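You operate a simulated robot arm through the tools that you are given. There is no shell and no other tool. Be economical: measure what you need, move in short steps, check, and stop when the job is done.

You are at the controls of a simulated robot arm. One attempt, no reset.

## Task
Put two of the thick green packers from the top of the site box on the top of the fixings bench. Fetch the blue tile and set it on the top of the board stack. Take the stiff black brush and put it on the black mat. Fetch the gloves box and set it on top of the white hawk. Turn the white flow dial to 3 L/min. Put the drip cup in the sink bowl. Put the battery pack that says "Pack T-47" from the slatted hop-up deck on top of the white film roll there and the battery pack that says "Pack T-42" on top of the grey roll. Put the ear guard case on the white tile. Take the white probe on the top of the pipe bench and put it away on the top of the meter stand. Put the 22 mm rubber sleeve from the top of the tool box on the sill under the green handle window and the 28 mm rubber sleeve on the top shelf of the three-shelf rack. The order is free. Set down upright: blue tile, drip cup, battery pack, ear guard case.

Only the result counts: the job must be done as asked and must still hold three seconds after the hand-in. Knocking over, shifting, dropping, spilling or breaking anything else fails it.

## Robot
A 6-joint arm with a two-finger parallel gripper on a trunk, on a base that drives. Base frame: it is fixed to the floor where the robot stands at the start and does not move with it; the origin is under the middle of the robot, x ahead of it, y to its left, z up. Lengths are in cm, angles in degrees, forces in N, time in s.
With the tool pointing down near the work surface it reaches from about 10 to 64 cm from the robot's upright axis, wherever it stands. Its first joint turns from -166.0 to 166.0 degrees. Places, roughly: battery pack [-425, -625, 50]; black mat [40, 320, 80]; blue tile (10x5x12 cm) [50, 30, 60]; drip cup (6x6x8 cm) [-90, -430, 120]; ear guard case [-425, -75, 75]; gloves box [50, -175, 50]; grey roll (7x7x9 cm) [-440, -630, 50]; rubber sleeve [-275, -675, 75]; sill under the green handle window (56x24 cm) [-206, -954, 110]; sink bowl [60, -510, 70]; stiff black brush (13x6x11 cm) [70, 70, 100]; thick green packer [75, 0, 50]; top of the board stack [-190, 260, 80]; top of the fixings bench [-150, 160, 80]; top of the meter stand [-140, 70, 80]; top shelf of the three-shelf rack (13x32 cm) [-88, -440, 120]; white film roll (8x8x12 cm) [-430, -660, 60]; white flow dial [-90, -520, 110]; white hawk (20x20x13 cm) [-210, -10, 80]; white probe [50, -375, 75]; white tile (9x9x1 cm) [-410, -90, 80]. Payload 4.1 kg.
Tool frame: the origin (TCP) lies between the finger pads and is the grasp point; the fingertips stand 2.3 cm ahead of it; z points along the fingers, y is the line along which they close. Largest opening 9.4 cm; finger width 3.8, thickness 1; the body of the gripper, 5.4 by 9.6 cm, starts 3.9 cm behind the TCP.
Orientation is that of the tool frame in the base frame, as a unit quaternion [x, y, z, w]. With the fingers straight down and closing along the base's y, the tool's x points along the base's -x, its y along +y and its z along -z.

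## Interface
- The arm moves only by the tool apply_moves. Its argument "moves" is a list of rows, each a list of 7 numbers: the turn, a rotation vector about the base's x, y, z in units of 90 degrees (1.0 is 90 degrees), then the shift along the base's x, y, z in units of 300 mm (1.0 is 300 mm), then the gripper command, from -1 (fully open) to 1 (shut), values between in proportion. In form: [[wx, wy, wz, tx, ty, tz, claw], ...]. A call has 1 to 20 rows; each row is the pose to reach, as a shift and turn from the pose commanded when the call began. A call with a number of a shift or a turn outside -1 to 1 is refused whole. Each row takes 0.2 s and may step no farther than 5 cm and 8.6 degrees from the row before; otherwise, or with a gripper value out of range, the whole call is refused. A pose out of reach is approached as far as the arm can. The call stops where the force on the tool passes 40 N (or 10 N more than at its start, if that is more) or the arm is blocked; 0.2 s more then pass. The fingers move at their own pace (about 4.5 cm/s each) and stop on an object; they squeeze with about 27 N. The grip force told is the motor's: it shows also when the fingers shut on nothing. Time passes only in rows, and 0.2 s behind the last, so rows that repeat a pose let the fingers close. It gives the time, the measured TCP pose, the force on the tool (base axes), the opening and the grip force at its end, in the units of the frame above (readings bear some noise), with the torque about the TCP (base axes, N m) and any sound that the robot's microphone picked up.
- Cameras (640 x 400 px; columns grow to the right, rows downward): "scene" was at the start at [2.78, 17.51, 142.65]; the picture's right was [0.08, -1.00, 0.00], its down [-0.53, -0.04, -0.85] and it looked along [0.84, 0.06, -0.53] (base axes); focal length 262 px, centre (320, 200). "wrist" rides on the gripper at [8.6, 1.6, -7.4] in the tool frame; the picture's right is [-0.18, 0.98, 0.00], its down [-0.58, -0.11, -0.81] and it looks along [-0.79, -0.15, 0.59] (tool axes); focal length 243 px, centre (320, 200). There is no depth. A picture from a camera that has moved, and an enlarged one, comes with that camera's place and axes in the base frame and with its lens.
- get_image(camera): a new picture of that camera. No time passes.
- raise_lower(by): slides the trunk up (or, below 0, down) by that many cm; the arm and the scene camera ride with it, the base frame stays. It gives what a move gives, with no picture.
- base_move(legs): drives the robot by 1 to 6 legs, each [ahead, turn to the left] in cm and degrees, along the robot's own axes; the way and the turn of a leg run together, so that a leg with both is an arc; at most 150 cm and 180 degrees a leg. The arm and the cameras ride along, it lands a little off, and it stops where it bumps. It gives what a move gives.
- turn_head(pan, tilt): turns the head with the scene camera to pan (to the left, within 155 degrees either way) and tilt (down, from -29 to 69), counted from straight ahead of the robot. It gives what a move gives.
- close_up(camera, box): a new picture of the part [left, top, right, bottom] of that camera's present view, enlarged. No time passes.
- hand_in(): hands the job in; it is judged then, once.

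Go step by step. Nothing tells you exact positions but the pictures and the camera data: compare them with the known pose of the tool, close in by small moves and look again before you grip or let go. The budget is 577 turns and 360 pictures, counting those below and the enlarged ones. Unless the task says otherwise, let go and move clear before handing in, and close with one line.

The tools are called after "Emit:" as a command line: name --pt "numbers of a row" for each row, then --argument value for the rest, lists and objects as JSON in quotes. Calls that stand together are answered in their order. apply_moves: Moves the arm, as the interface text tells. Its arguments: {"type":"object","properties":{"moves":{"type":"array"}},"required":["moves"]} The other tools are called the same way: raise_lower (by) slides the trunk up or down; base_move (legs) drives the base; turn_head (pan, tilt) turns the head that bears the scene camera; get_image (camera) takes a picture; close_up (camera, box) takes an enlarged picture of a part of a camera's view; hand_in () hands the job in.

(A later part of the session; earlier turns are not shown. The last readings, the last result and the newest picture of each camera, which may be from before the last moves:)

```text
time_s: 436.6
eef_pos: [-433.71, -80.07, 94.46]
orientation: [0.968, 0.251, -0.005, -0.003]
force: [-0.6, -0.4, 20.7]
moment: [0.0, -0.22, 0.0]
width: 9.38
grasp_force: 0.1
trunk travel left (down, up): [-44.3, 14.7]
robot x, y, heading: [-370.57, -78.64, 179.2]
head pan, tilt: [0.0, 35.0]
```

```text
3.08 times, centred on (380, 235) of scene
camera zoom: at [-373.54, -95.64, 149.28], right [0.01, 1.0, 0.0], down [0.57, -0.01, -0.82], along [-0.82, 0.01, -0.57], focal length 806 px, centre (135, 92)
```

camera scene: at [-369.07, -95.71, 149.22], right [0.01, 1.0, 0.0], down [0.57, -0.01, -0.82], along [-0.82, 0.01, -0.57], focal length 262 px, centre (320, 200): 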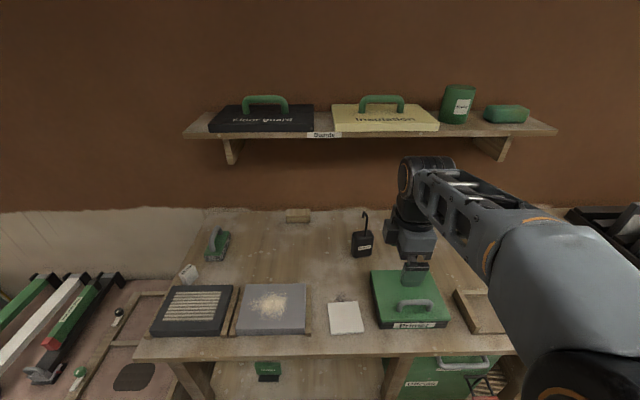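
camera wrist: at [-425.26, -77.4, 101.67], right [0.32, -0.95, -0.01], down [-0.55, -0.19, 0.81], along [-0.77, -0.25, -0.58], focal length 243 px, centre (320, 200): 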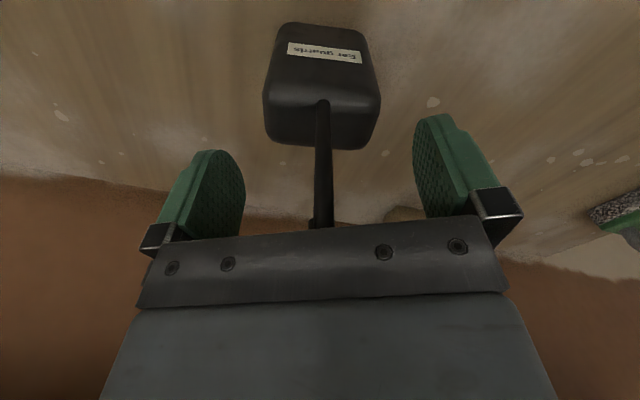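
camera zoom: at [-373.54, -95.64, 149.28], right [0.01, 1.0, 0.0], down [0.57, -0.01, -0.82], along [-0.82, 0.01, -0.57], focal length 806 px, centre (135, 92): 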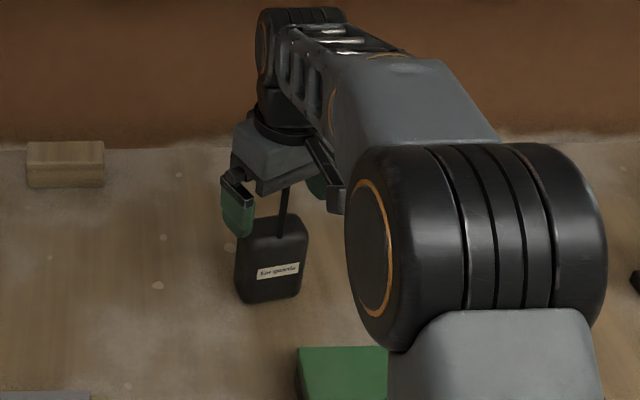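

The palm touches the hook's top. Raise 1 cm, shift slightly toward the stem and close.

Emit:
apply_moves --pt "0 0 0 0 0 0.035 -1" --pt "0 0 0 0.02 0.01 0.035 -1" --pt "0 0 0 0.02 0.01 0.035 1" --pt "0 0 0 0.02 0.01 0.035 1" --pt "0 0 0 0.02 0.01 0.035 1" --pt "0 0 0 0.02 0.01 0.035 1" --pt "0 0 0 0.02 0.01 0.035 1" --pt "0 0 0 0.02 0.01 0.035 1" --pt "0 0 0 0.02 0.01 0.035 1"

Emit:
get_image --camera "wrist"

Emit:
close_up --camera "scene" --box '[300, 170, 460, 300]'

```text
time_s: 438.6
eef_pos: [-433.06, -79.85, 94.92]
orientation: [0.968, 0.25, -0.002, -0.001]
force: [0.6, -0.2, 1.5]
moment: [-0.17, -0.19, 0.03]
width: 0.77
grasp_force: 27.3
trunk travel left (down, up): [-44.3, 14.7]
robot x, y, heading: [-370.63, -78.95, 179.1]
head pan, tilt: [0.0, 35.0]
```

```text
223 pictures are left
camera wrist: at [-424.68, -77.17, 102.32], right [0.32, -0.95, 0.0], down [-0.56, -0.19, 0.81], along [-0.77, -0.25, -0.59], focal length 243 px, centre (320, 200)
```

wrist: 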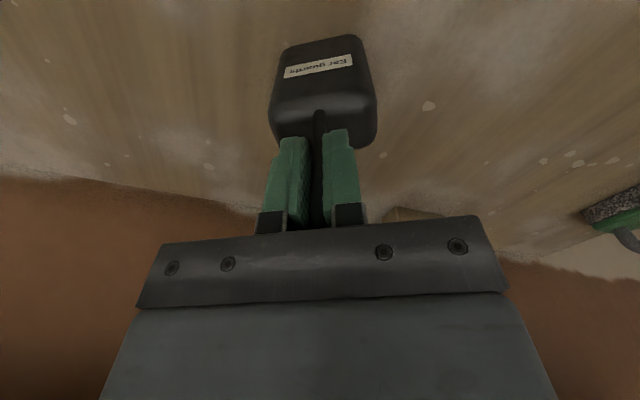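

```text
3.08 times, centred on (380, 235) of scene
camera zoom: at [-373.7, -95.65, 149.22], right [0.01, 1.0, 0.0], down [0.57, -0.01, -0.82], along [-0.82, 0.01, -0.57], focal length 806 px, centre (135, 92)
```

zoom: 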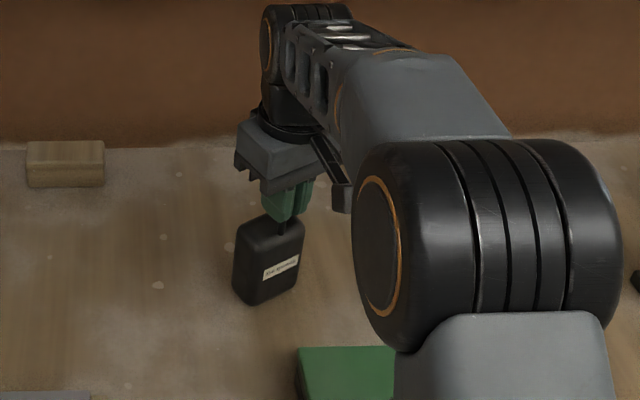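

The rod is gripped. Lift and check how it hangs.

Emit:
apply_moves --pt "0 0 0 0 0 0.02 1" --pt "0 0 0 0 0 0.06 1" --pt "0 0 0 0 0 0.12 1" --pt "0 0 0 0 0 0.2 1" --pt "0 0 0 0 0 0.25 1"

Emit:
get_image --camera "wrist"

Emit:
close_up --camera "scene" --box '[280, 150, 460, 350]'

```text
time_s: 439.8
eef_pos: [-432.92, -79.93, 102.34]
orientation: [0.968, 0.251, -0.002, -0.001]
force: [-0.5, 0.1, -2.5]
moment: [0.05, -0.01, 0.0]
width: 0.75
grasp_force: 26.8
trunk travel left (down, up): [-44.3, 14.7]
robot x, y, heading: [-371.03, -79.07, 179.2]
head pan, tilt: [0.0, 35.0]
```

```text
221 pictures are left
camera wrist: at [-424.6, -77.3, 109.88], right [0.32, -0.95, 0.0], down [-0.56, -0.19, 0.81], along [-0.77, -0.25, -0.59], focal length 243 px, centre (320, 200)
```

wrist: 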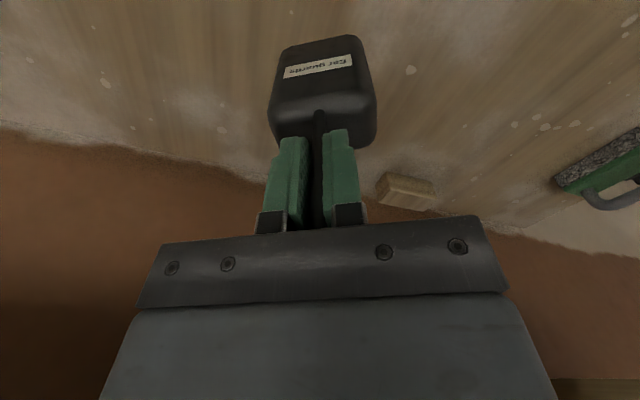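

```text
2.00 times, centred on (370, 250) of scene
camera zoom: at [-373.73, -95.65, 149.22], right [0.01, 1.0, 0.0], down [0.57, -0.01, -0.82], along [-0.82, 0.01, -0.57], focal length 524 px, centre (220, 100)
```

zoom: 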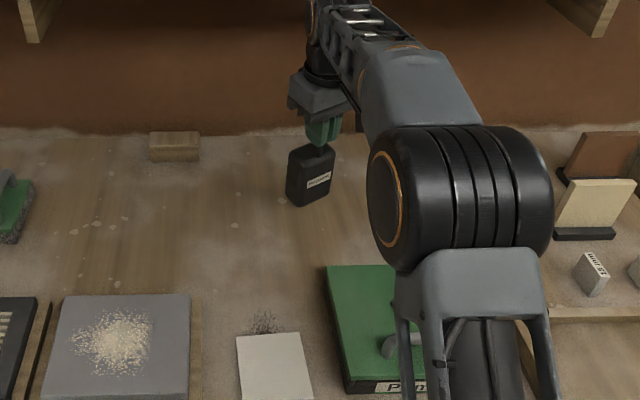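

It hangs upright. Move over the white tile at (-410,-88), staying clear of the primer box.

Emit:
apply_moves --pt "0 0 0 0 -0.1 0.08 1" --pt "0 0 0 0 -0.2 0.14 1" --pt "0 0 0 0.1 -0.277 0.14 1" --pt "0 0 0 0.22 -0.277 0.14 1" --pt "0 0 0 0.34 -0.277 0.14 1" --pt "0 0 0 0.46 -0.277 0.14 1" --pt "0 0 0 0.58 -0.277 0.14 1" --pt "0 0 0 0.68 -0.277 0.12 1" --pt "0 0 0 0.763 -0.277 0.1 1" --pt "0 0 0 0.763 -0.277 0 1"

Emit:
get_image --camera "wrist"

Emit:
close_up --camera "scene" --box '[280, 190, 480, 390]'

```text
time_s: 442.0
eef_pos: [-410.43, -88.13, 102.52]
orientation: [0.968, 0.251, -0.002, -0.002]
force: [-0.3, 0.7, -2.4]
moment: [0.01, -0.02, -0.05]
width: 0.77
grasp_force: 27.7
trunk travel left (down, up): [-44.3, 14.7]
robot x, y, heading: [-370.57, -79.14, 178.9]
head pan, tilt: [0.0, 35.0]
```

```text
219 pictures are left
camera wrist: at [-402.0, -85.42, 109.99], right [0.32, -0.95, 0.0], down [-0.56, -0.19, 0.81], along [-0.77, -0.25, -0.59], focal length 243 px, centre (320, 200)
```

wrist: 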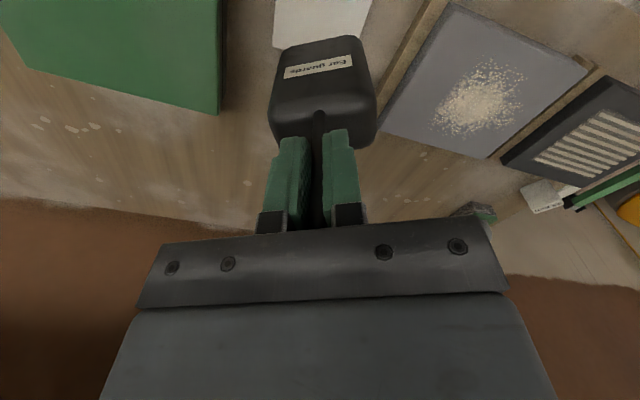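

```text
2.00 times, centred on (380, 290) of scene
camera zoom: at [-373.71, -95.65, 149.22], right [0.01, 1.0, 0.0], down [0.57, -0.01, -0.82], along [-0.82, 0.01, -0.57], focal length 524 px, centre (200, 20)
```

zoom: 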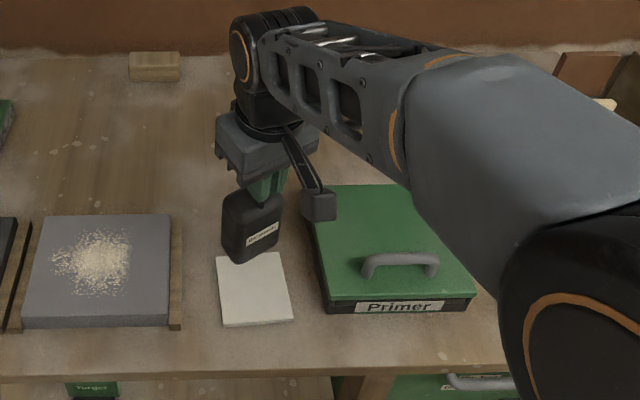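

Centred over the tile. Lower gently.

Emit:
apply_moves --pt "0 0 0 0.008 0 -0.08 1" --pt "0 0 0 0.008 0 -0.14 1" --pt "0 0 0 0.008 0 -0.17 1" --pt "0 0 0 0.008 0 -0.19 1" --pt "0 0 0 0.008 0 -0.2 1" --pt "0 0 0 0.008 0 -0.21 1"

Emit:
close_up --camera "scene" --box '[280, 190, 480, 390]'

```text
time_s: 443.4
eef_pos: [-409.96, -88.27, 96.25]
orientation: [0.968, 0.25, -0.002, -0.002]
force: [0.2, -1.2, -1.7]
moment: [0.05, -0.04, 0.0]
width: 0.79
grasp_force: 26.8
trunk travel left (down, up): [-44.3, 14.7]
robot x, y, heading: [-370.35, -79.46, 179.1]
head pan, tilt: [0.0, 35.0]
```

```text
2.00 times, centred on (380, 290) of scene
camera zoom: at [-373.72, -95.65, 149.22], right [0.01, 1.0, 0.0], down [0.57, -0.01, -0.82], along [-0.82, 0.01, -0.57], focal length 524 px, centre (200, 20)
```

zoom: 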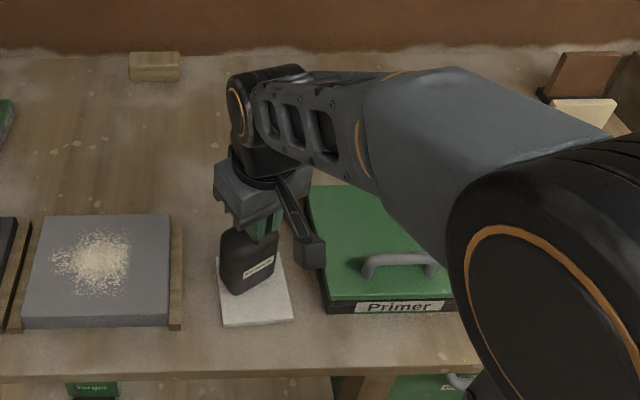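

Emit:
apply_moves --pt "0 0 0 0.01 0 -0.008 1" --pt "0 0 0 0.01 0 -0.016 1" --pt "0 0 0 0.01 0 -0.024 1" --pt "0 0 0 0.01 0 -0.032 1" --pt "0 0 0 0.01 0 -0.04 1"

Emit:
close_up --camera "scene" --box '[280, 230, 420, 370]'

```text
time_s: 444.8
eef_pos: [-409.75, -88.12, 95.31]
orientation: [0.968, 0.25, -0.005, -0.001]
force: [4.5, -0.2, 19.5]
moment: [-0.13, -0.89, 0.0]
width: 0.76
grasp_force: 26.9
trunk travel left (down, up): [-44.3, 14.7]
robot x, y, heading: [-370.39, -78.92, 179.4]
head pan, tilt: [0.0, 35.0]
stopped in row 5: the force on the tool passed its limit at 41 N (the readings are from after the stop); the commanded pose is now the measured one
```

```text
2.86 times, centred on (350, 300) of scene
camera zoom: at [-373.53, -95.62, 149.21], right [0.01, 1.0, 0.0], down [0.57, -0.01, -0.82], along [-0.82, 0.01, -0.57], focal length 749 px, centre (234, -86)
```

zoom: 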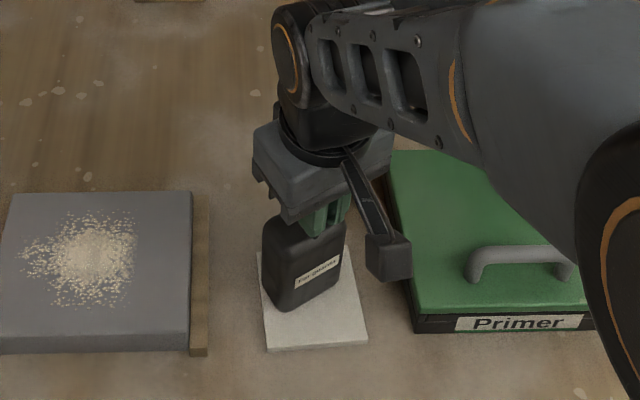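

The case stands within the tile. Release and rise straight up.

Emit:
apply_moves --pt "0 0 0 0 0 0.006 1" --pt "0 0 0 0 0 0.006 0.6" --pt "0 0 0 0 0 0.006 0.2" --pt "0 0 0 0 0 0.006 -0.3" --pt "0 0 0 0 0 0.006 -0.7" --pt "0 0 0 0 0 0.006 -0.7" --pt "0 0 0 0 0 0.1 -0.7" --pt "0 0 0 0 0 0.25 -0.7" --pt "0 0 0 0 0 0.4 -0.7" --pt "0 0 0 0 0 0.5 -0.7"

Emit:
close_up --camera "scene" --box '[260, 200, 460, 390]'

```text
time_s: 446.9
eef_pos: [-409.83, -88.33, 110.2]
orientation: [0.968, 0.25, -0.005, -0.002]
force: [-0.8, -0.4, -1.2]
moment: [0.02, 0.0, 0.0]
width: 7.99
grasp_force: 0.0
trunk travel left (down, up): [-44.3, 14.7]
robot x, y, heading: [-370.7, -78.83, 179.5]
head pan, tilt: [0.0, 35.0]
```

```text
2.11 times, centred on (360, 295) of scene
camera zoom: at [-373.7, -95.65, 149.22], right [0.01, 1.0, 0.0], down [0.57, -0.01, -0.82], along [-0.82, 0.01, -0.57], focal length 552 px, centre (236, 0)
```

zoom: 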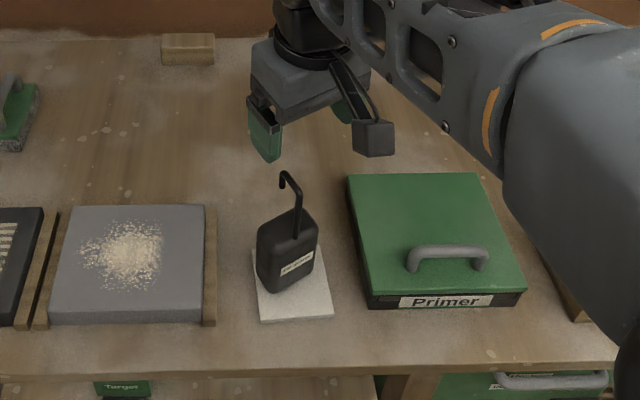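

The ear guard case stands on the tile. Now look south toward the battery area.

Emit:
apply_moves --pt "0 0 0 0.13 0.05 0.05 -0.7" --pt "0 0 0 0.26 0.1 0.1 -0.7" --pt "0 0 0 0.3 0.2 0.1 -0.7"

Emit:
base_move --legs '[[-70, 0]]'

Emit:
turn_head --pan 90 --tilt 15

Emit:
get_image --camera "scene"

```text
time_s: 447.8
eef_pos: [-400.6, -82.48, 113.38]
orientation: [0.968, 0.249, -0.005, -0.001]
force: [-0.1, -0.9, -0.2]
moment: [0.0, -0.01, -0.02]
width: 7.98
grasp_force: 0.1
trunk travel left (down, up): [-44.3, 14.7]
robot x, y, heading: [-370.35, -78.93, 179.5]
head pan, tilt: [0.0, 35.0]
```

```text
time_s: 451.5
eef_pos: [-333.25, -83.42, 113.33]
orientation: [0.969, 0.249, -0.005, -0.001]
force: [-0.2, 0.0, 0.7]
moment: [0.04, 0.02, -0.01]
width: 7.99
grasp_force: 0.1
trunk travel left (down, up): [-44.3, 14.7]
robot x, y, heading: [-303.67, -79.92, 179.2]
head pan, tilt: [0.0, 35.0]
```

```text
time_s: 453.1
eef_pos: [-333.06, -83.42, 113.4]
orientation: [0.969, 0.248, -0.004, -0.002]
force: [0.8, 0.4, -0.1]
moment: [-0.01, -0.01, -0.01]
width: 7.98
grasp_force: 0.0
trunk travel left (down, up): [-44.3, 14.7]
robot x, y, heading: [-303.17, -80.23, 178.8]
head pan, tilt: [90.0, 15.0]
```

```text
214 pictures are left
camera scene: at [-297.55, -106.19, 152.42], right [-1.0, 0.02, 0.0], down [0.0, 0.26, -0.97], along [-0.02, -0.97, -0.26], focal length 262 px, centre (320, 200)
```

scene: 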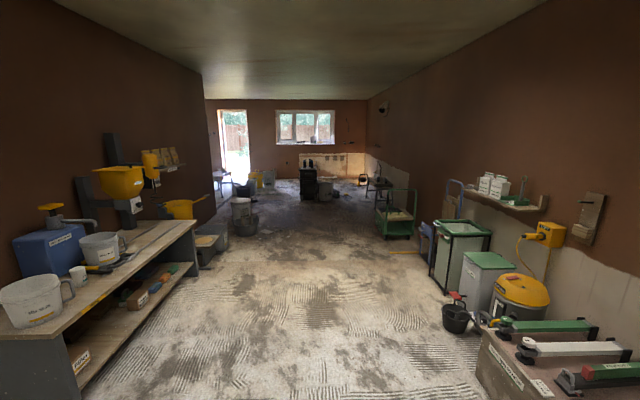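

Open floor runs south. Drive down the middle.

Emit:
turn_head --pan 0 --tilt 20

Emit:
base_move --legs '[[0, 91], [150, 0], [150, 0]]'

Emit:
get_image --camera "scene"

```text
time_s: 454.8
eef_pos: [-333.23, -83.42, 113.44]
orientation: [0.969, 0.249, -0.005, -0.001]
force: [-0.2, -0.9, 0.4]
moment: [-0.02, -0.02, 0.02]
width: 7.99
grasp_force: 0.0
trunk travel left (down, up): [-44.3, 14.7]
robot x, y, heading: [-302.94, -80.15, 178.8]
head pan, tilt: [0.0, 20.0]
```

```text
time_s: 472.9
eef_pos: [-310.55, -406.36, 113.33]
orientation: [0.524, 0.852, -0.005, 0.002]
force: [0.0, 0.2, -0.8]
moment: [0.0, 0.01, 0.0]
width: 8.02
grasp_force: 0.1
trunk travel left (down, up): [-44.3, 14.7]
robot x, y, heading: [-312.71, -376.29, -92.7]
head pan, tilt: [0.0, 20.0]
```

```text
213 pictures are left
camera scene: at [-296.62, -380.34, 151.61], right [-1.0, 0.05, 0.0], down [0.02, 0.34, -0.94], along [-0.05, -0.94, -0.34], focal length 262 px, centre (320, 200)
```

scene: 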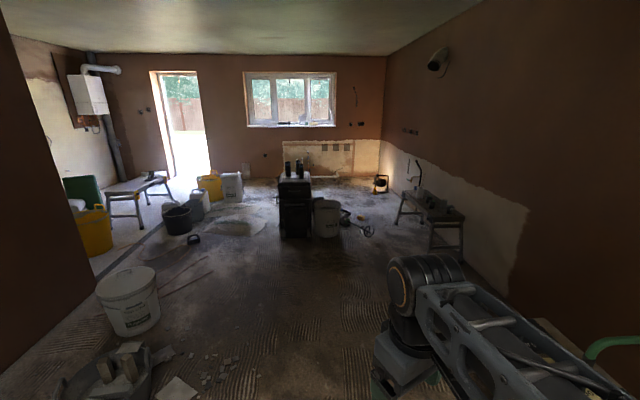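

The slatted hop-up is ahead-right, the black tool box ahead. Go closer.

Emit:
base_move --legs '[[0, -8], [140, 0]]'

Emit:
turn_head --pan -30 --tilt 35

Emit:
get_image --camera "scene"

Emit:
turn_head --pan 20 --tilt 35

Emit:
get_image --camera "scene"

```text
time_s: 480.4
eef_pos: [-336.46, -543.44, 113.33]
orientation: [0.563, 0.827, -0.005, 0.002]
force: [-0.1, 0.6, -0.7]
moment: [0.03, -0.02, 0.01]
width: 7.99
grasp_force: 0.0
trunk travel left (down, up): [-44.3, 14.7]
robot x, y, heading: [-335.56, -513.0, -98.3]
head pan, tilt: [0.0, 20.0]
```

```text
time_s: 481.4
eef_pos: [-336.46, -543.43, 113.3]
orientation: [0.562, 0.827, -0.005, 0.002]
force: [-0.1, 0.1, 0.3]
moment: [0.01, -0.02, 0.0]
width: 8.02
grasp_force: 0.2
trunk travel left (down, up): [-44.3, 14.7]
robot x, y, heading: [-336.09, -513.02, -98.4]
head pan, tilt: [-30.0, 35.0]
```

```text
212 pictures are left
camera scene: at [-324.26, -516.52, 149.23], right [-0.79, 0.62, 0.0], down [0.35, 0.45, -0.82], along [-0.51, -0.64, -0.57], focal length 262 px, centre (320, 200)
```

scene: 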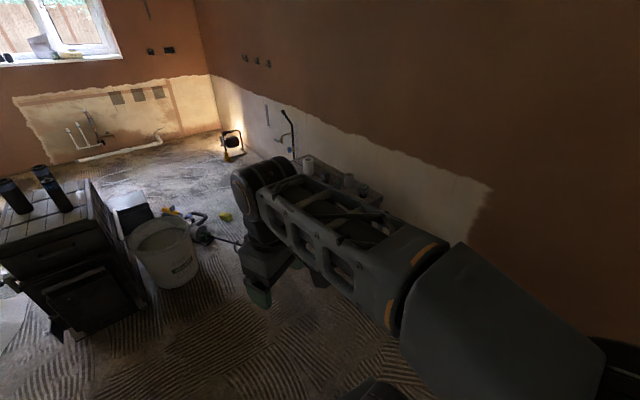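

```text
time_s: 482.6
eef_pos: [-336.48, -543.47, 113.49]
orientation: [0.562, 0.827, -0.005, 0.002]
force: [-1.0, -0.1, -0.4]
moment: [-0.01, 0.0, -0.01]
width: 7.96
grasp_force: 0.1
trunk travel left (down, up): [-44.3, 14.7]
robot x, y, heading: [-336.22, -513.06, -98.4]
head pan, tilt: [20.0, 35.0]
```

```text
211 pictures are left
camera scene: at [-317.03, -518.23, 149.22], right [-0.98, -0.2, 0.0], down [-0.12, 0.56, -0.82], along [0.17, -0.8, -0.57], focal length 262 px, centre (320, 200)
```

scene: 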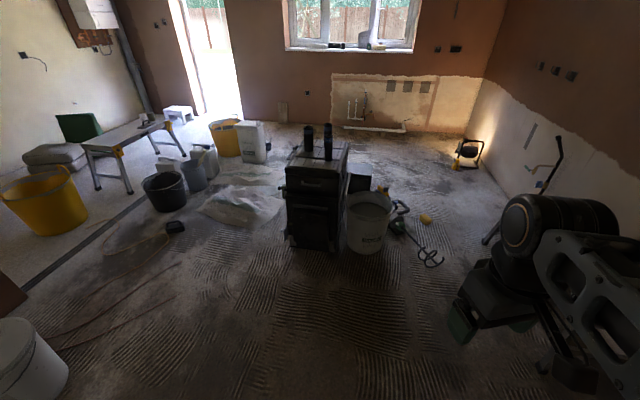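

Emit:
turn_head --pan 0 --tilt 45

Emit:
base_move --legs '[[88, 0], [0, -81.5]]'

Emit:
get_image --camera "scene"

```text
time_s: 483.4
eef_pos: [-336.47, -543.45, 113.36]
orientation: [0.562, 0.827, -0.005, 0.002]
force: [-0.6, -0.1, 0.5]
moment: [0.01, 0.01, 0.02]
width: 7.99
grasp_force: 0.0
trunk travel left (down, up): [-44.3, 14.7]
robot x, y, heading: [-336.25, -513.24, -98.4]
head pan, tilt: [0.0, 45.0]
```

```text
time_s: 491.4
eef_pos: [-378.93, -603.25, 113.36]
orientation: [0.964, 0.264, -0.005, -0.001]
force: [-0.6, 0.5, -0.5]
moment: [-0.02, 0.02, 0.02]
width: 8.01
grasp_force: 0.2
trunk travel left (down, up): [-44.3, 14.7]
robot x, y, heading: [-348.72, -598.71, -179.2]
head pan, tilt: [0.0, 45.0]
```

```text
210 pictures are left
camera scene: at [-350.85, -615.66, 147.74], right [-0.01, 1.0, 0.0], down [0.71, 0.01, -0.71], along [-0.71, -0.01, -0.71], focal length 262 px, centre (320, 200)
```

scene: 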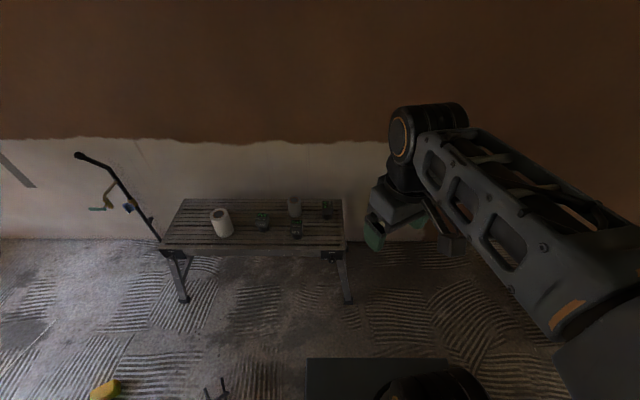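

Emit:
close_up --camera "scene" --box '[150, 180, 360, 270]'

```text
3.05 times, centred on (255, 225) of scene
camera zoom: at [-350.85, -615.66, 147.74], right [-0.01, 1.0, 0.0], down [0.71, 0.01, -0.71], along [-0.71, -0.01, -0.71], focal length 799 px, centre (518, 124)
```

zoom: 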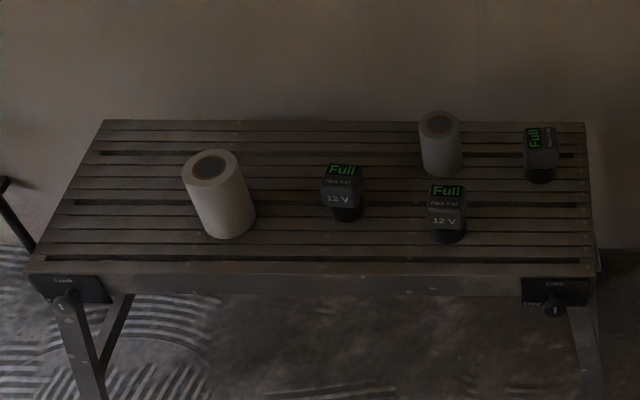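

Three packs and two rolls are on the deck, but it's dark. Move closer, keeping clear of the bucket and mixer on the floor.

Emit:
base_move --legs '[[0, 20], [36, 0], [0, -20.8]]'

Emit:
raise_lower --by -30

Emit:
get_image --camera "scene"

```text
time_s: 495.9
eef_pos: [-412.53, -615.18, 113.36]
orientation: [0.967, 0.256, -0.005, -0.002]
force: [0.4, 0.0, 0.2]
moment: [0.02, 0.0, -0.02]
width: 7.98
grasp_force: 0.0
trunk travel left (down, up): [-44.3, 14.7]
robot x, y, heading: [-382.37, -611.52, 180.0]
head pan, tilt: [0.0, 45.0]
```

```text
time_s: 498.9
eef_pos: [-412.53, -615.29, 83.53]
orientation: [0.967, 0.256, -0.005, -0.001]
force: [0.1, -0.1, -0.8]
moment: [-0.02, 0.02, 0.01]
width: 8.0
grasp_force: 0.0
trunk travel left (down, up): [-14.3, 44.7]
robot x, y, heading: [-382.46, -611.09, 179.8]
head pan, tilt: [0.0, 45.0]
```

```text
208 pictures are left
camera scene: at [-384.69, -628.09, 117.74], right [0.0, 1.0, 0.0], down [0.71, 0.0, -0.71], along [-0.71, 0.0, -0.71], focal length 262 px, centre (320, 200)
```

scene: 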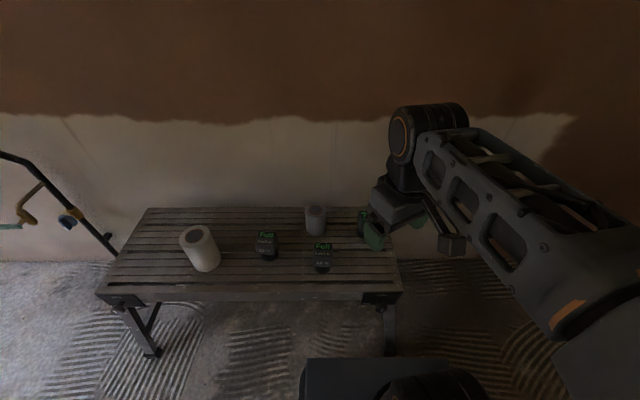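

Emit:
close_up --camera "scene" --box '[160, 190, 410, 300]'

Emit:
close_up --camera "scene" --box '[240, 200, 380, 290]'

```text
2.56 times, centred on (285, 245) of scene
camera zoom: at [-384.69, -628.09, 117.74], right [0.0, 1.0, 0.0], down [0.71, 0.0, -0.71], along [-0.71, 0.0, -0.71], focal length 671 px, centre (410, 85)
```

zoom: 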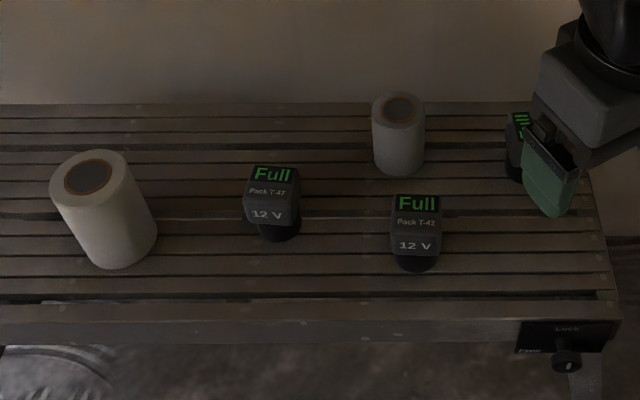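

```text
4.44 times, centred on (310, 245) of scene
camera zoom: at [-384.69, -628.09, 117.74], right [0.0, 1.0, 0.0], down [0.71, 0.0, -0.71], along [-0.71, 0.0, -0.71], focal length 1165 px, centre (364, 0)
```

zoom: 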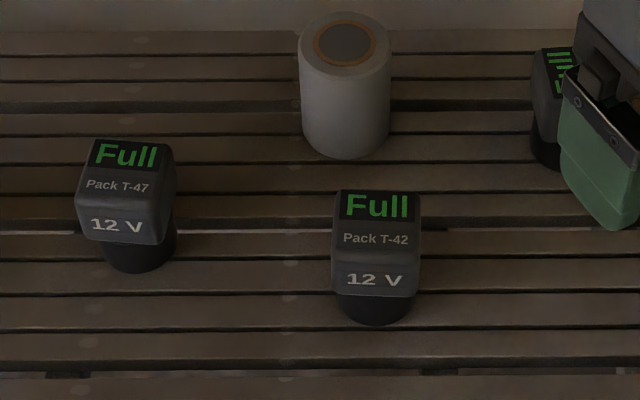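

T-47 is the left pack, T-42 the middle one; the deck is near z 50. First T-42: turn the gripper to close along y and move above (-425.5,-627).

Emit:
apply_moves --pt "0 0 -0.09 -0.07 -0.1 -0.05 -1" --pt "0 0 -0.18 -0.15 -0.2 -0.1 -1" --pt "0 0 -0.26 -0.24 -0.3 -0.15 -1" --pt "0 0 -0.33 -0.33 -0.36 -0.2 -1" --pt "0 0 -0.33 -0.43 -0.4 -0.27 -1" --pt "0 0 -0.33 -0.433 -0.4 -0.4 -1"

Emit:
get_image --camera "wrist"

Emit:
close_up --camera "scene" --box '[200, 170, 420, 310]'

```text
time_s: 500.3
eef_pos: [-425.61, -627.29, 71.21]
orientation: [1.0, 0.0, -0.004, -0.003]
force: [1.5, 0.2, 0.1]
moment: [-0.03, 0.01, 0.01]
width: 9.39
grasp_force: 0.0
trunk travel left (down, up): [-14.3, 44.7]
robot x, y, heading: [-382.75, -611.37, 180.1]
head pan, tilt: [0.0, 45.0]
```

```text
205 pictures are left
camera wrist: at [-416.9, -628.91, 78.55], right [-0.18, -0.98, 0.0], down [-0.57, 0.1, 0.81], along [-0.8, 0.15, -0.58], focal length 243 px, centre (320, 200)
```

wrist: 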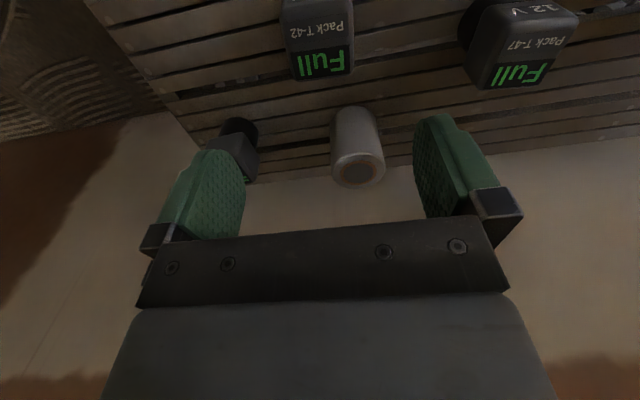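

```text
2.86 times, centred on (310, 240) of scene
camera zoom: at [-384.67, -628.08, 117.74], right [0.0, 1.0, 0.0], down [0.71, 0.0, -0.71], along [-0.71, 0.0, -0.71], focal length 749 px, centre (349, 86)
```

zoom: 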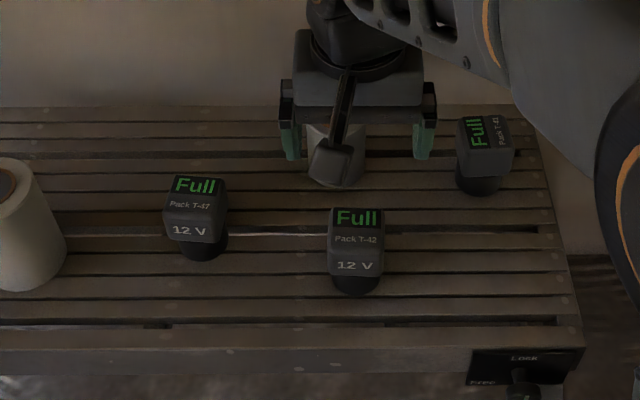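

Aligned with T-42. Descend around its head block.

Emit:
apply_moves --pt "0 0 0 -0.01 0 -0.13 -1" --pt "0 0 0 -0.01 0 -0.26 -1" --pt "0 0 0 -0.01 0 -0.36 -1" --pt "0 0 0 -0.01 0 -0.44 -1"

Emit:
get_image --camera "wrist"

Emit:
close_up --camera "scene" --box '[250, 170, 410, 300]'

```text
time_s: 501.3
eef_pos: [-426.01, -627.31, 58.12]
orientation: [1.0, 0.0, -0.004, -0.003]
force: [0.4, 0.5, 0.3]
moment: [0.0, 0.02, -0.01]
width: 9.37
grasp_force: 0.1
trunk travel left (down, up): [-14.3, 44.7]
robot x, y, heading: [-382.05, -611.34, 180.0]
head pan, tilt: [0.0, 45.0]
```

```text
203 pictures are left
camera wrist: at [-417.25, -628.96, 65.42], right [-0.18, -0.98, 0.0], down [-0.57, 0.1, 0.81], along [-0.8, 0.15, -0.58], focal length 243 px, centre (320, 200)
```

wrist: 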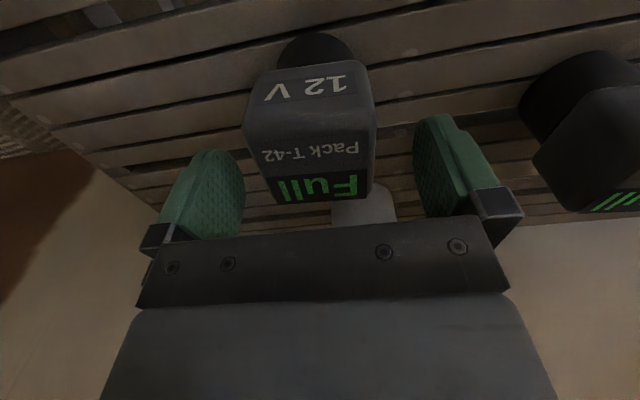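

```text
3.08 times, centred on (330, 235) of scene
camera zoom: at [-384.68, -628.08, 117.74], right [0.0, 1.0, 0.0], down [0.71, 0.0, -0.71], along [-0.71, 0.0, -0.71], focal length 806 px, centre (289, 92)
```

zoom: 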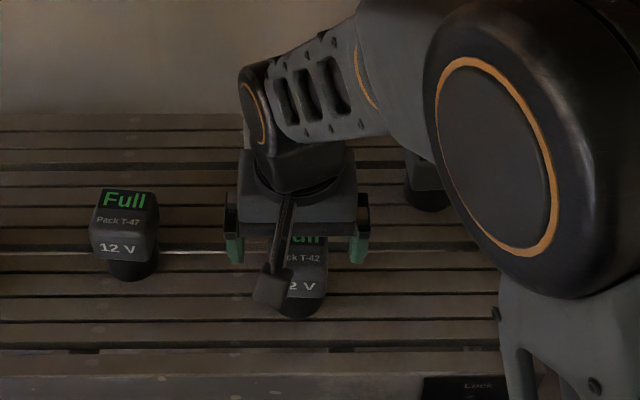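

Emit:
apply_moves --pt "0 0 0 0.03 -0.005 -0.03 -1" --pt "0 0 0 0.03 -0.005 -0.065 -1" --pt "0 0 0 0.03 -0.005 -0.065 1" --pt "0 0 0 0.03 -0.005 -0.065 1" --pt "0 0 0 0.03 -0.005 -0.065 1" --pt "0 0 0 0.03 -0.005 -0.065 1" --pt "0 0 0 0.03 -0.005 -0.065 1"

Emit:
get_image --camera "wrist"

```text
time_s: 502.9
eef_pos: [-425.04, -627.18, 56.26]
orientation: [1.0, 0.0, -0.004, -0.002]
force: [-0.7, 0.0, 1.4]
moment: [-0.09, -0.02, -0.01]
width: 5.38
grasp_force: 27.1
trunk travel left (down, up): [-14.3, 44.7]
robot x, y, heading: [-382.25, -611.45, 179.7]
head pan, tilt: [0.0, 45.0]
```

```text
201 pictures are left
camera wrist: at [-416.36, -628.97, 63.47], right [-0.18, -0.98, 0.0], down [-0.57, 0.1, 0.81], along [-0.8, 0.15, -0.58], focal length 243 px, centre (320, 200)
```

wrist: 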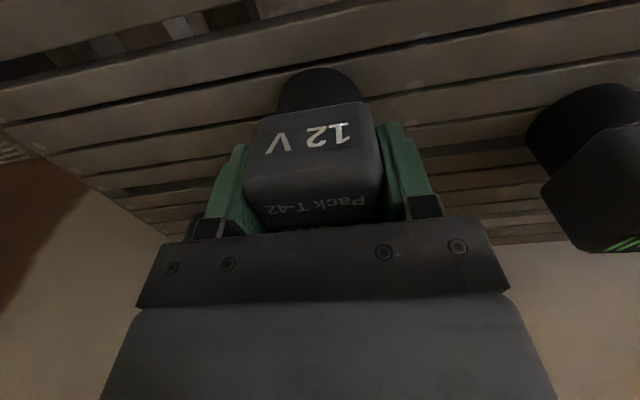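

T-42 is gripped. Lift and look.

Emit:
apply_moves --pt "0 0 0 0 0 0.03 1" --pt "0 0 0 0 0 0.1 1" --pt "0 0 0 0 0 0.22 1" --pt "0 0 0 0 0 0.36 1" --pt "0 0 0 0 0 0.5 1"

Emit:
get_image --camera "wrist"

Emit:
close_up --camera "scene" --box '[230, 130, 410, 280]'

```text
time_s: 504.1
eef_pos: [-424.86, -627.42, 70.98]
orientation: [1.0, 0.001, -0.004, -0.003]
force: [-1.8, -0.1, -3.5]
moment: [0.01, -0.02, -0.02]
width: 5.38
grasp_force: 26.3
trunk travel left (down, up): [-14.3, 44.7]
robot x, y, heading: [-382.31, -611.09, 179.6]
head pan, tilt: [0.0, 45.0]
```

```text
200 pictures are left
camera wrist: at [-416.17, -629.09, 78.21], right [-0.18, -0.98, 0.0], down [-0.58, 0.1, 0.81], along [-0.8, 0.15, -0.58], focal length 243 px, centre (320, 200)
```

wrist: 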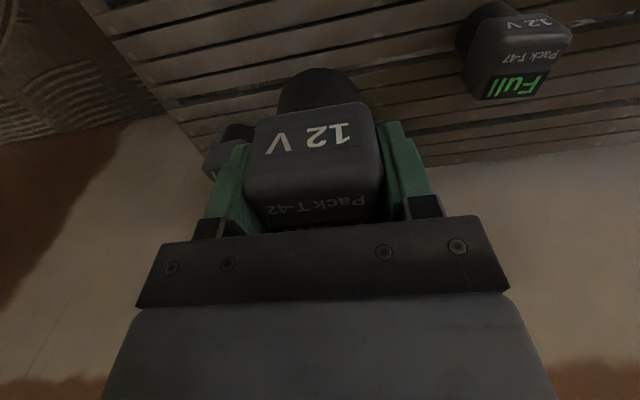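

```text
2.67 times, centred on (320, 205) of scene
camera zoom: at [-384.73, -628.1, 117.73], right [0.0, 1.0, 0.0], down [0.71, 0.0, -0.71], along [-0.71, 0.0, -0.71], focal length 699 px, centre (320, 187)
```

zoom: 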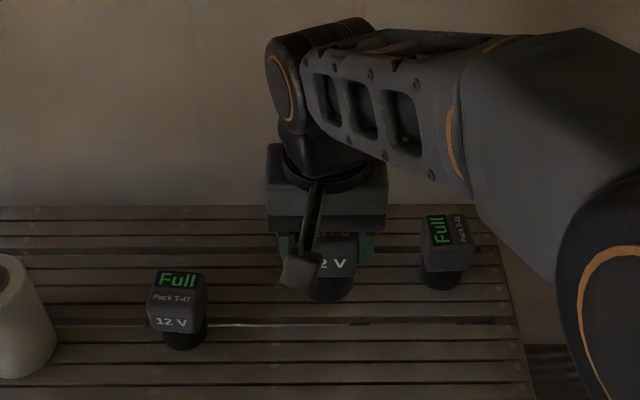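

The pack base is centred under the TCP; the grey roll's top centre is (-439.2,-629.5,59). Move over it.

Emit:
apply_moves --pt "0 0 0 -0.12 -0.02 0 1" --pt "0 0 0 -0.24 -0.04 0 1" --pt "0 0 0 -0.36 -0.06 0 1" --pt "0 0 0 -0.43 -0.067 0 1" --pt "0 0 0 -0.478 -0.067 0 1"

Emit:
get_image --camera "wrist"

Emit:
close_up --camera "scene" --box '[230, 130, 410, 280]'

```text
time_s: 505.3
eef_pos: [-439.27, -629.52, 71.26]
orientation: [1.0, 0.0, -0.005, -0.003]
force: [0.3, 0.5, -3.4]
moment: [0.02, -0.01, -0.03]
width: 5.4
grasp_force: 26.7
trunk travel left (down, up): [-14.3, 44.7]
robot x, y, heading: [-382.35, -611.52, 179.8]
head pan, tilt: [0.0, 45.0]
```

```text
198 pictures are left
camera wrist: at [-430.66, -631.21, 78.6], right [-0.18, -0.98, 0.0], down [-0.58, 0.1, 0.81], along [-0.8, 0.15, -0.58], focal length 243 px, centre (320, 200)
```

wrist: 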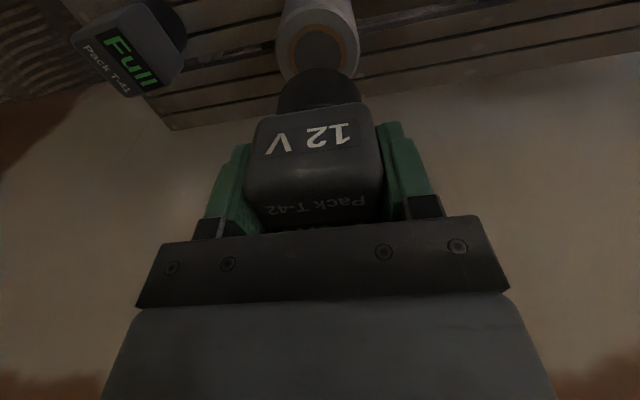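

```text
2.67 times, centred on (320, 205) of scene
camera zoom: at [-384.7, -628.1, 117.74], right [0.0, 1.0, 0.0], down [0.71, 0.0, -0.71], along [-0.71, 0.0, -0.71], focal length 699 px, centre (320, 187)
```

zoom: 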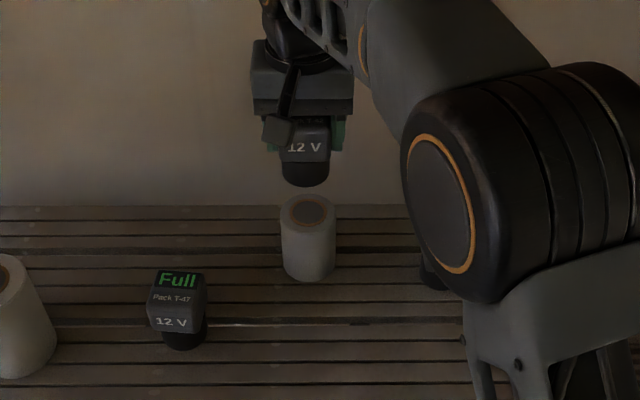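

Well aligned. Lower onto the roll.

Emit:
apply_moves --pt "0 0 0 0.01 0 -0.08 1" --pt "0 0 0 0.01 0 -0.12 1" --pt "0 0 0 0.01 0 -0.14 1" --pt "0 0 0 0.01 0 -0.155 1" --pt "0 0 0 0.01 0 -0.17 1" --pt "0 0 0 0.01 0 -0.18 1"

Emit:
close_up --camera "scene" --box '[230, 130, 410, 280]'

```text
time_s: 506.7
eef_pos: [-439.11, -629.35, 65.78]
orientation: [1.0, 0.0, -0.004, -0.002]
force: [0.8, 0.1, -2.8]
moment: [-0.01, 0.0, -0.02]
width: 5.39
grasp_force: 27.3
trunk travel left (down, up): [-14.3, 44.7]
robot x, y, heading: [-382.56, -611.1, 179.8]
head pan, tilt: [0.0, 45.0]
```

```text
2.67 times, centred on (320, 205) of scene
camera zoom: at [-384.72, -628.1, 117.74], right [0.0, 1.0, 0.0], down [0.71, 0.0, -0.71], along [-0.71, 0.0, -0.71], focal length 699 px, centre (320, 187)
```

zoom: 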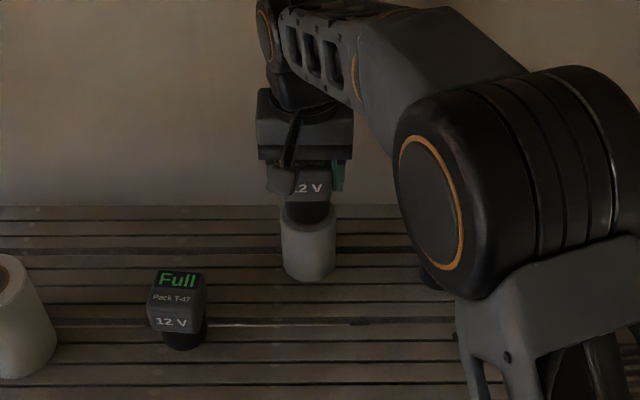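

Emit:
apply_moves --pt "0 0 0 0 0 -0.008 1" --pt "0 0 0 0 0 -0.016 1" --pt "0 0 0 0 0 -0.024 1" --pt "0 0 0 0 0 -0.032 1" --pt "0 0 0 0 0 -0.04 1"

```text
time_s: 507.9
eef_pos: [-439.06, -629.43, 64.87]
orientation: [1.0, 0.0, -0.008, -0.002]
force: [-1.6, -0.9, 22.8]
moment: [-0.11, 0.07, 0.01]
width: 5.37
grasp_force: 27.3
trunk travel left (down, up): [-14.3, 44.7]
robot x, y, heading: [-382.25, -611.59, 179.9]
head pan, tilt: [0.0, 45.0]
```

Contact. Ease off, release, and rise.

Emit:
apply_moves --pt "0 0 0 0 0 0.01 1" --pt "0 0 0 0 0 0.01 0" --pt "0 0 0 0 0 0.01 -0.5" --pt "0 0 0 0 0 0.01 -0.7" --pt "0 0 0 0 0 0.05 -0.7" --pt "0 0 0 0 0 0.15 -0.7" --pt "0 0 0 0 0 0.3 -0.7" --pt "0 0 0 0 0 0.45 -0.7"

Emit:
get_image --camera "wrist"

Emit:
close_up --camera "scene" --box '[180, 130, 410, 300]'

```text
time_s: 509.7
eef_pos: [-439.0, -628.93, 78.14]
orientation: [1.0, 0.001, -0.003, -0.003]
force: [-0.6, -0.4, -0.5]
moment: [0.03, -0.02, -0.03]
width: 8.0
grasp_force: 0.1
trunk travel left (down, up): [-14.3, 44.7]
robot x, y, heading: [-382.3, -611.39, 179.9]
head pan, tilt: [0.0, 45.0]
```

```text
195 pictures are left
camera wrist: at [-430.28, -630.56, 85.59], right [-0.18, -0.98, 0.0], down [-0.58, 0.1, 0.81], along [-0.8, 0.15, -0.58], focal length 243 px, centre (320, 200)
```

wrist: 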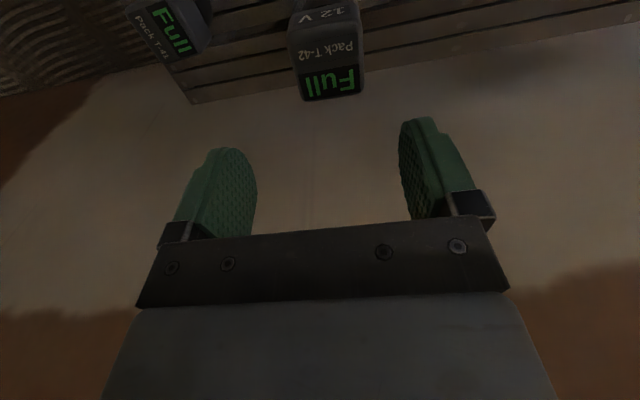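

```text
2.35 times, centred on (295, 215) of scene
camera zoom: at [-384.72, -628.1, 117.73], right [0.0, 1.0, 0.0], down [0.71, 0.0, -0.71], along [-0.71, 0.0, -0.71], focal length 617 px, centre (379, 165)
```

zoom: 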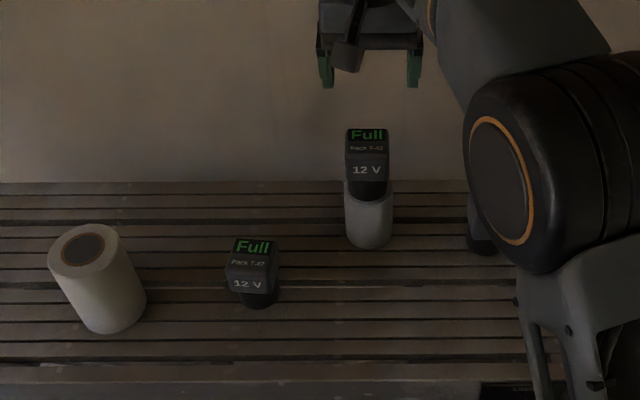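

T-42 stands on the grey roll. For T-47 and the film roll I need to stand a little closer, so I'll retract and shift the base diagonally.

Emit:
apply_moves --pt "0 0 0 0.05 0.03 0.12 -0.7" --pt "0 0 0 0.17 0.06 0.2 -0.7" --pt "0 0 0 0.3 0.1 0.25 -0.7" --pt "0 0 0 0.43 0.14 0.3 -0.7" --pt "0 0 0 0.56 0.18 0.35 -0.7" --pt "0 0 0 0.68 0.22 0.35 -0.7"

Emit:
base_move --legs '[[0, 45], [9, 0], [0, -45]]'

Emit:
get_image --camera "scene"

Emit:
close_up --camera "scene" --box '[170, 170, 410, 320]'

```text
time_s: 511.1
eef_pos: [-418.46, -622.86, 88.5]
orientation: [1.0, 0.0, -0.004, -0.003]
force: [0.2, 0.1, -0.8]
moment: [0.0, 0.01, 0.01]
width: 7.98
grasp_force: 0.0
trunk travel left (down, up): [-14.3, 44.7]
robot x, y, heading: [-382.22, -610.92, 179.9]
head pan, tilt: [0.0, 45.0]
```

```text
time_s: 515.5
eef_pos: [-416.9, -643.86, 88.6]
orientation: [0.976, 0.219, -0.004, -0.002]
force: [-0.1, 1.0, -1.2]
moment: [0.01, -0.01, -0.05]
width: 7.96
grasp_force: 0.1
trunk travel left (down, up): [-14.3, 44.7]
robot x, y, heading: [-388.58, -618.2, -154.2]
head pan, tilt: [0.0, 45.0]
stopped in leg 3: the robot was blocked; the commanded pose is now the measured one
```

```text
193 pictures are left
camera scene: at [-383.91, -634.23, 117.74], right [-0.43, 0.9, 0.0], down [0.64, 0.3, -0.71], along [-0.64, -0.3, -0.71], focal length 262 px, centre (320, 200)
```

scene: 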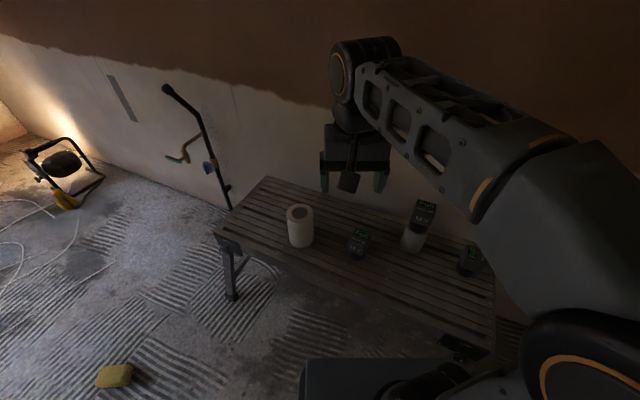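

```text
2.67 times, centred on (290, 245) of scene
camera zoom: at [-383.91, -634.23, 117.74], right [-0.43, 0.9, 0.0], down [0.64, 0.3, -0.71], along [-0.64, -0.3, -0.71], focal length 699 px, centre (400, 80)
```

zoom: 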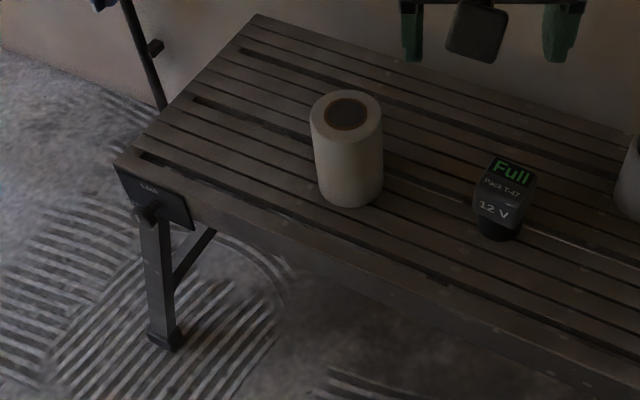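

The base brushed the deck's corner, so I'll back the turn off by 3° and work from this heading. Then check nothing moved.

Emit:
base_move --legs '[[0, 3]]'

Emit:
close_up --camera "scene" --box '[260, 170, 500, 320]'

```text
time_s: 516.3
eef_pos: [-415.6, -645.21, 88.58]
orientation: [0.97, 0.242, -0.005, -0.002]
force: [0.5, -0.6, 0.2]
moment: [-0.03, 0.02, -0.04]
width: 7.98
grasp_force: 0.1
trunk travel left (down, up): [-14.3, 44.7]
robot x, y, heading: [-388.81, -618.49, -151.7]
head pan, tilt: [0.0, 45.0]
```

```text
2.67 times, centred on (380, 245) of scene
camera zoom: at [-383.11, -633.95, 117.74], right [-0.48, 0.88, 0.0], down [0.62, 0.34, -0.71], along [-0.62, -0.34, -0.71], focal length 699 px, centre (160, 80)
```

zoom: 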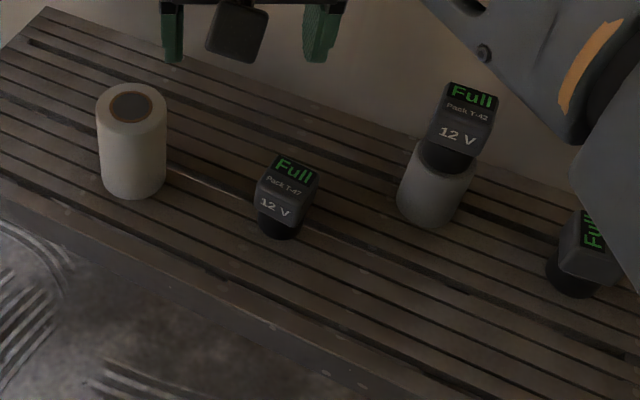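

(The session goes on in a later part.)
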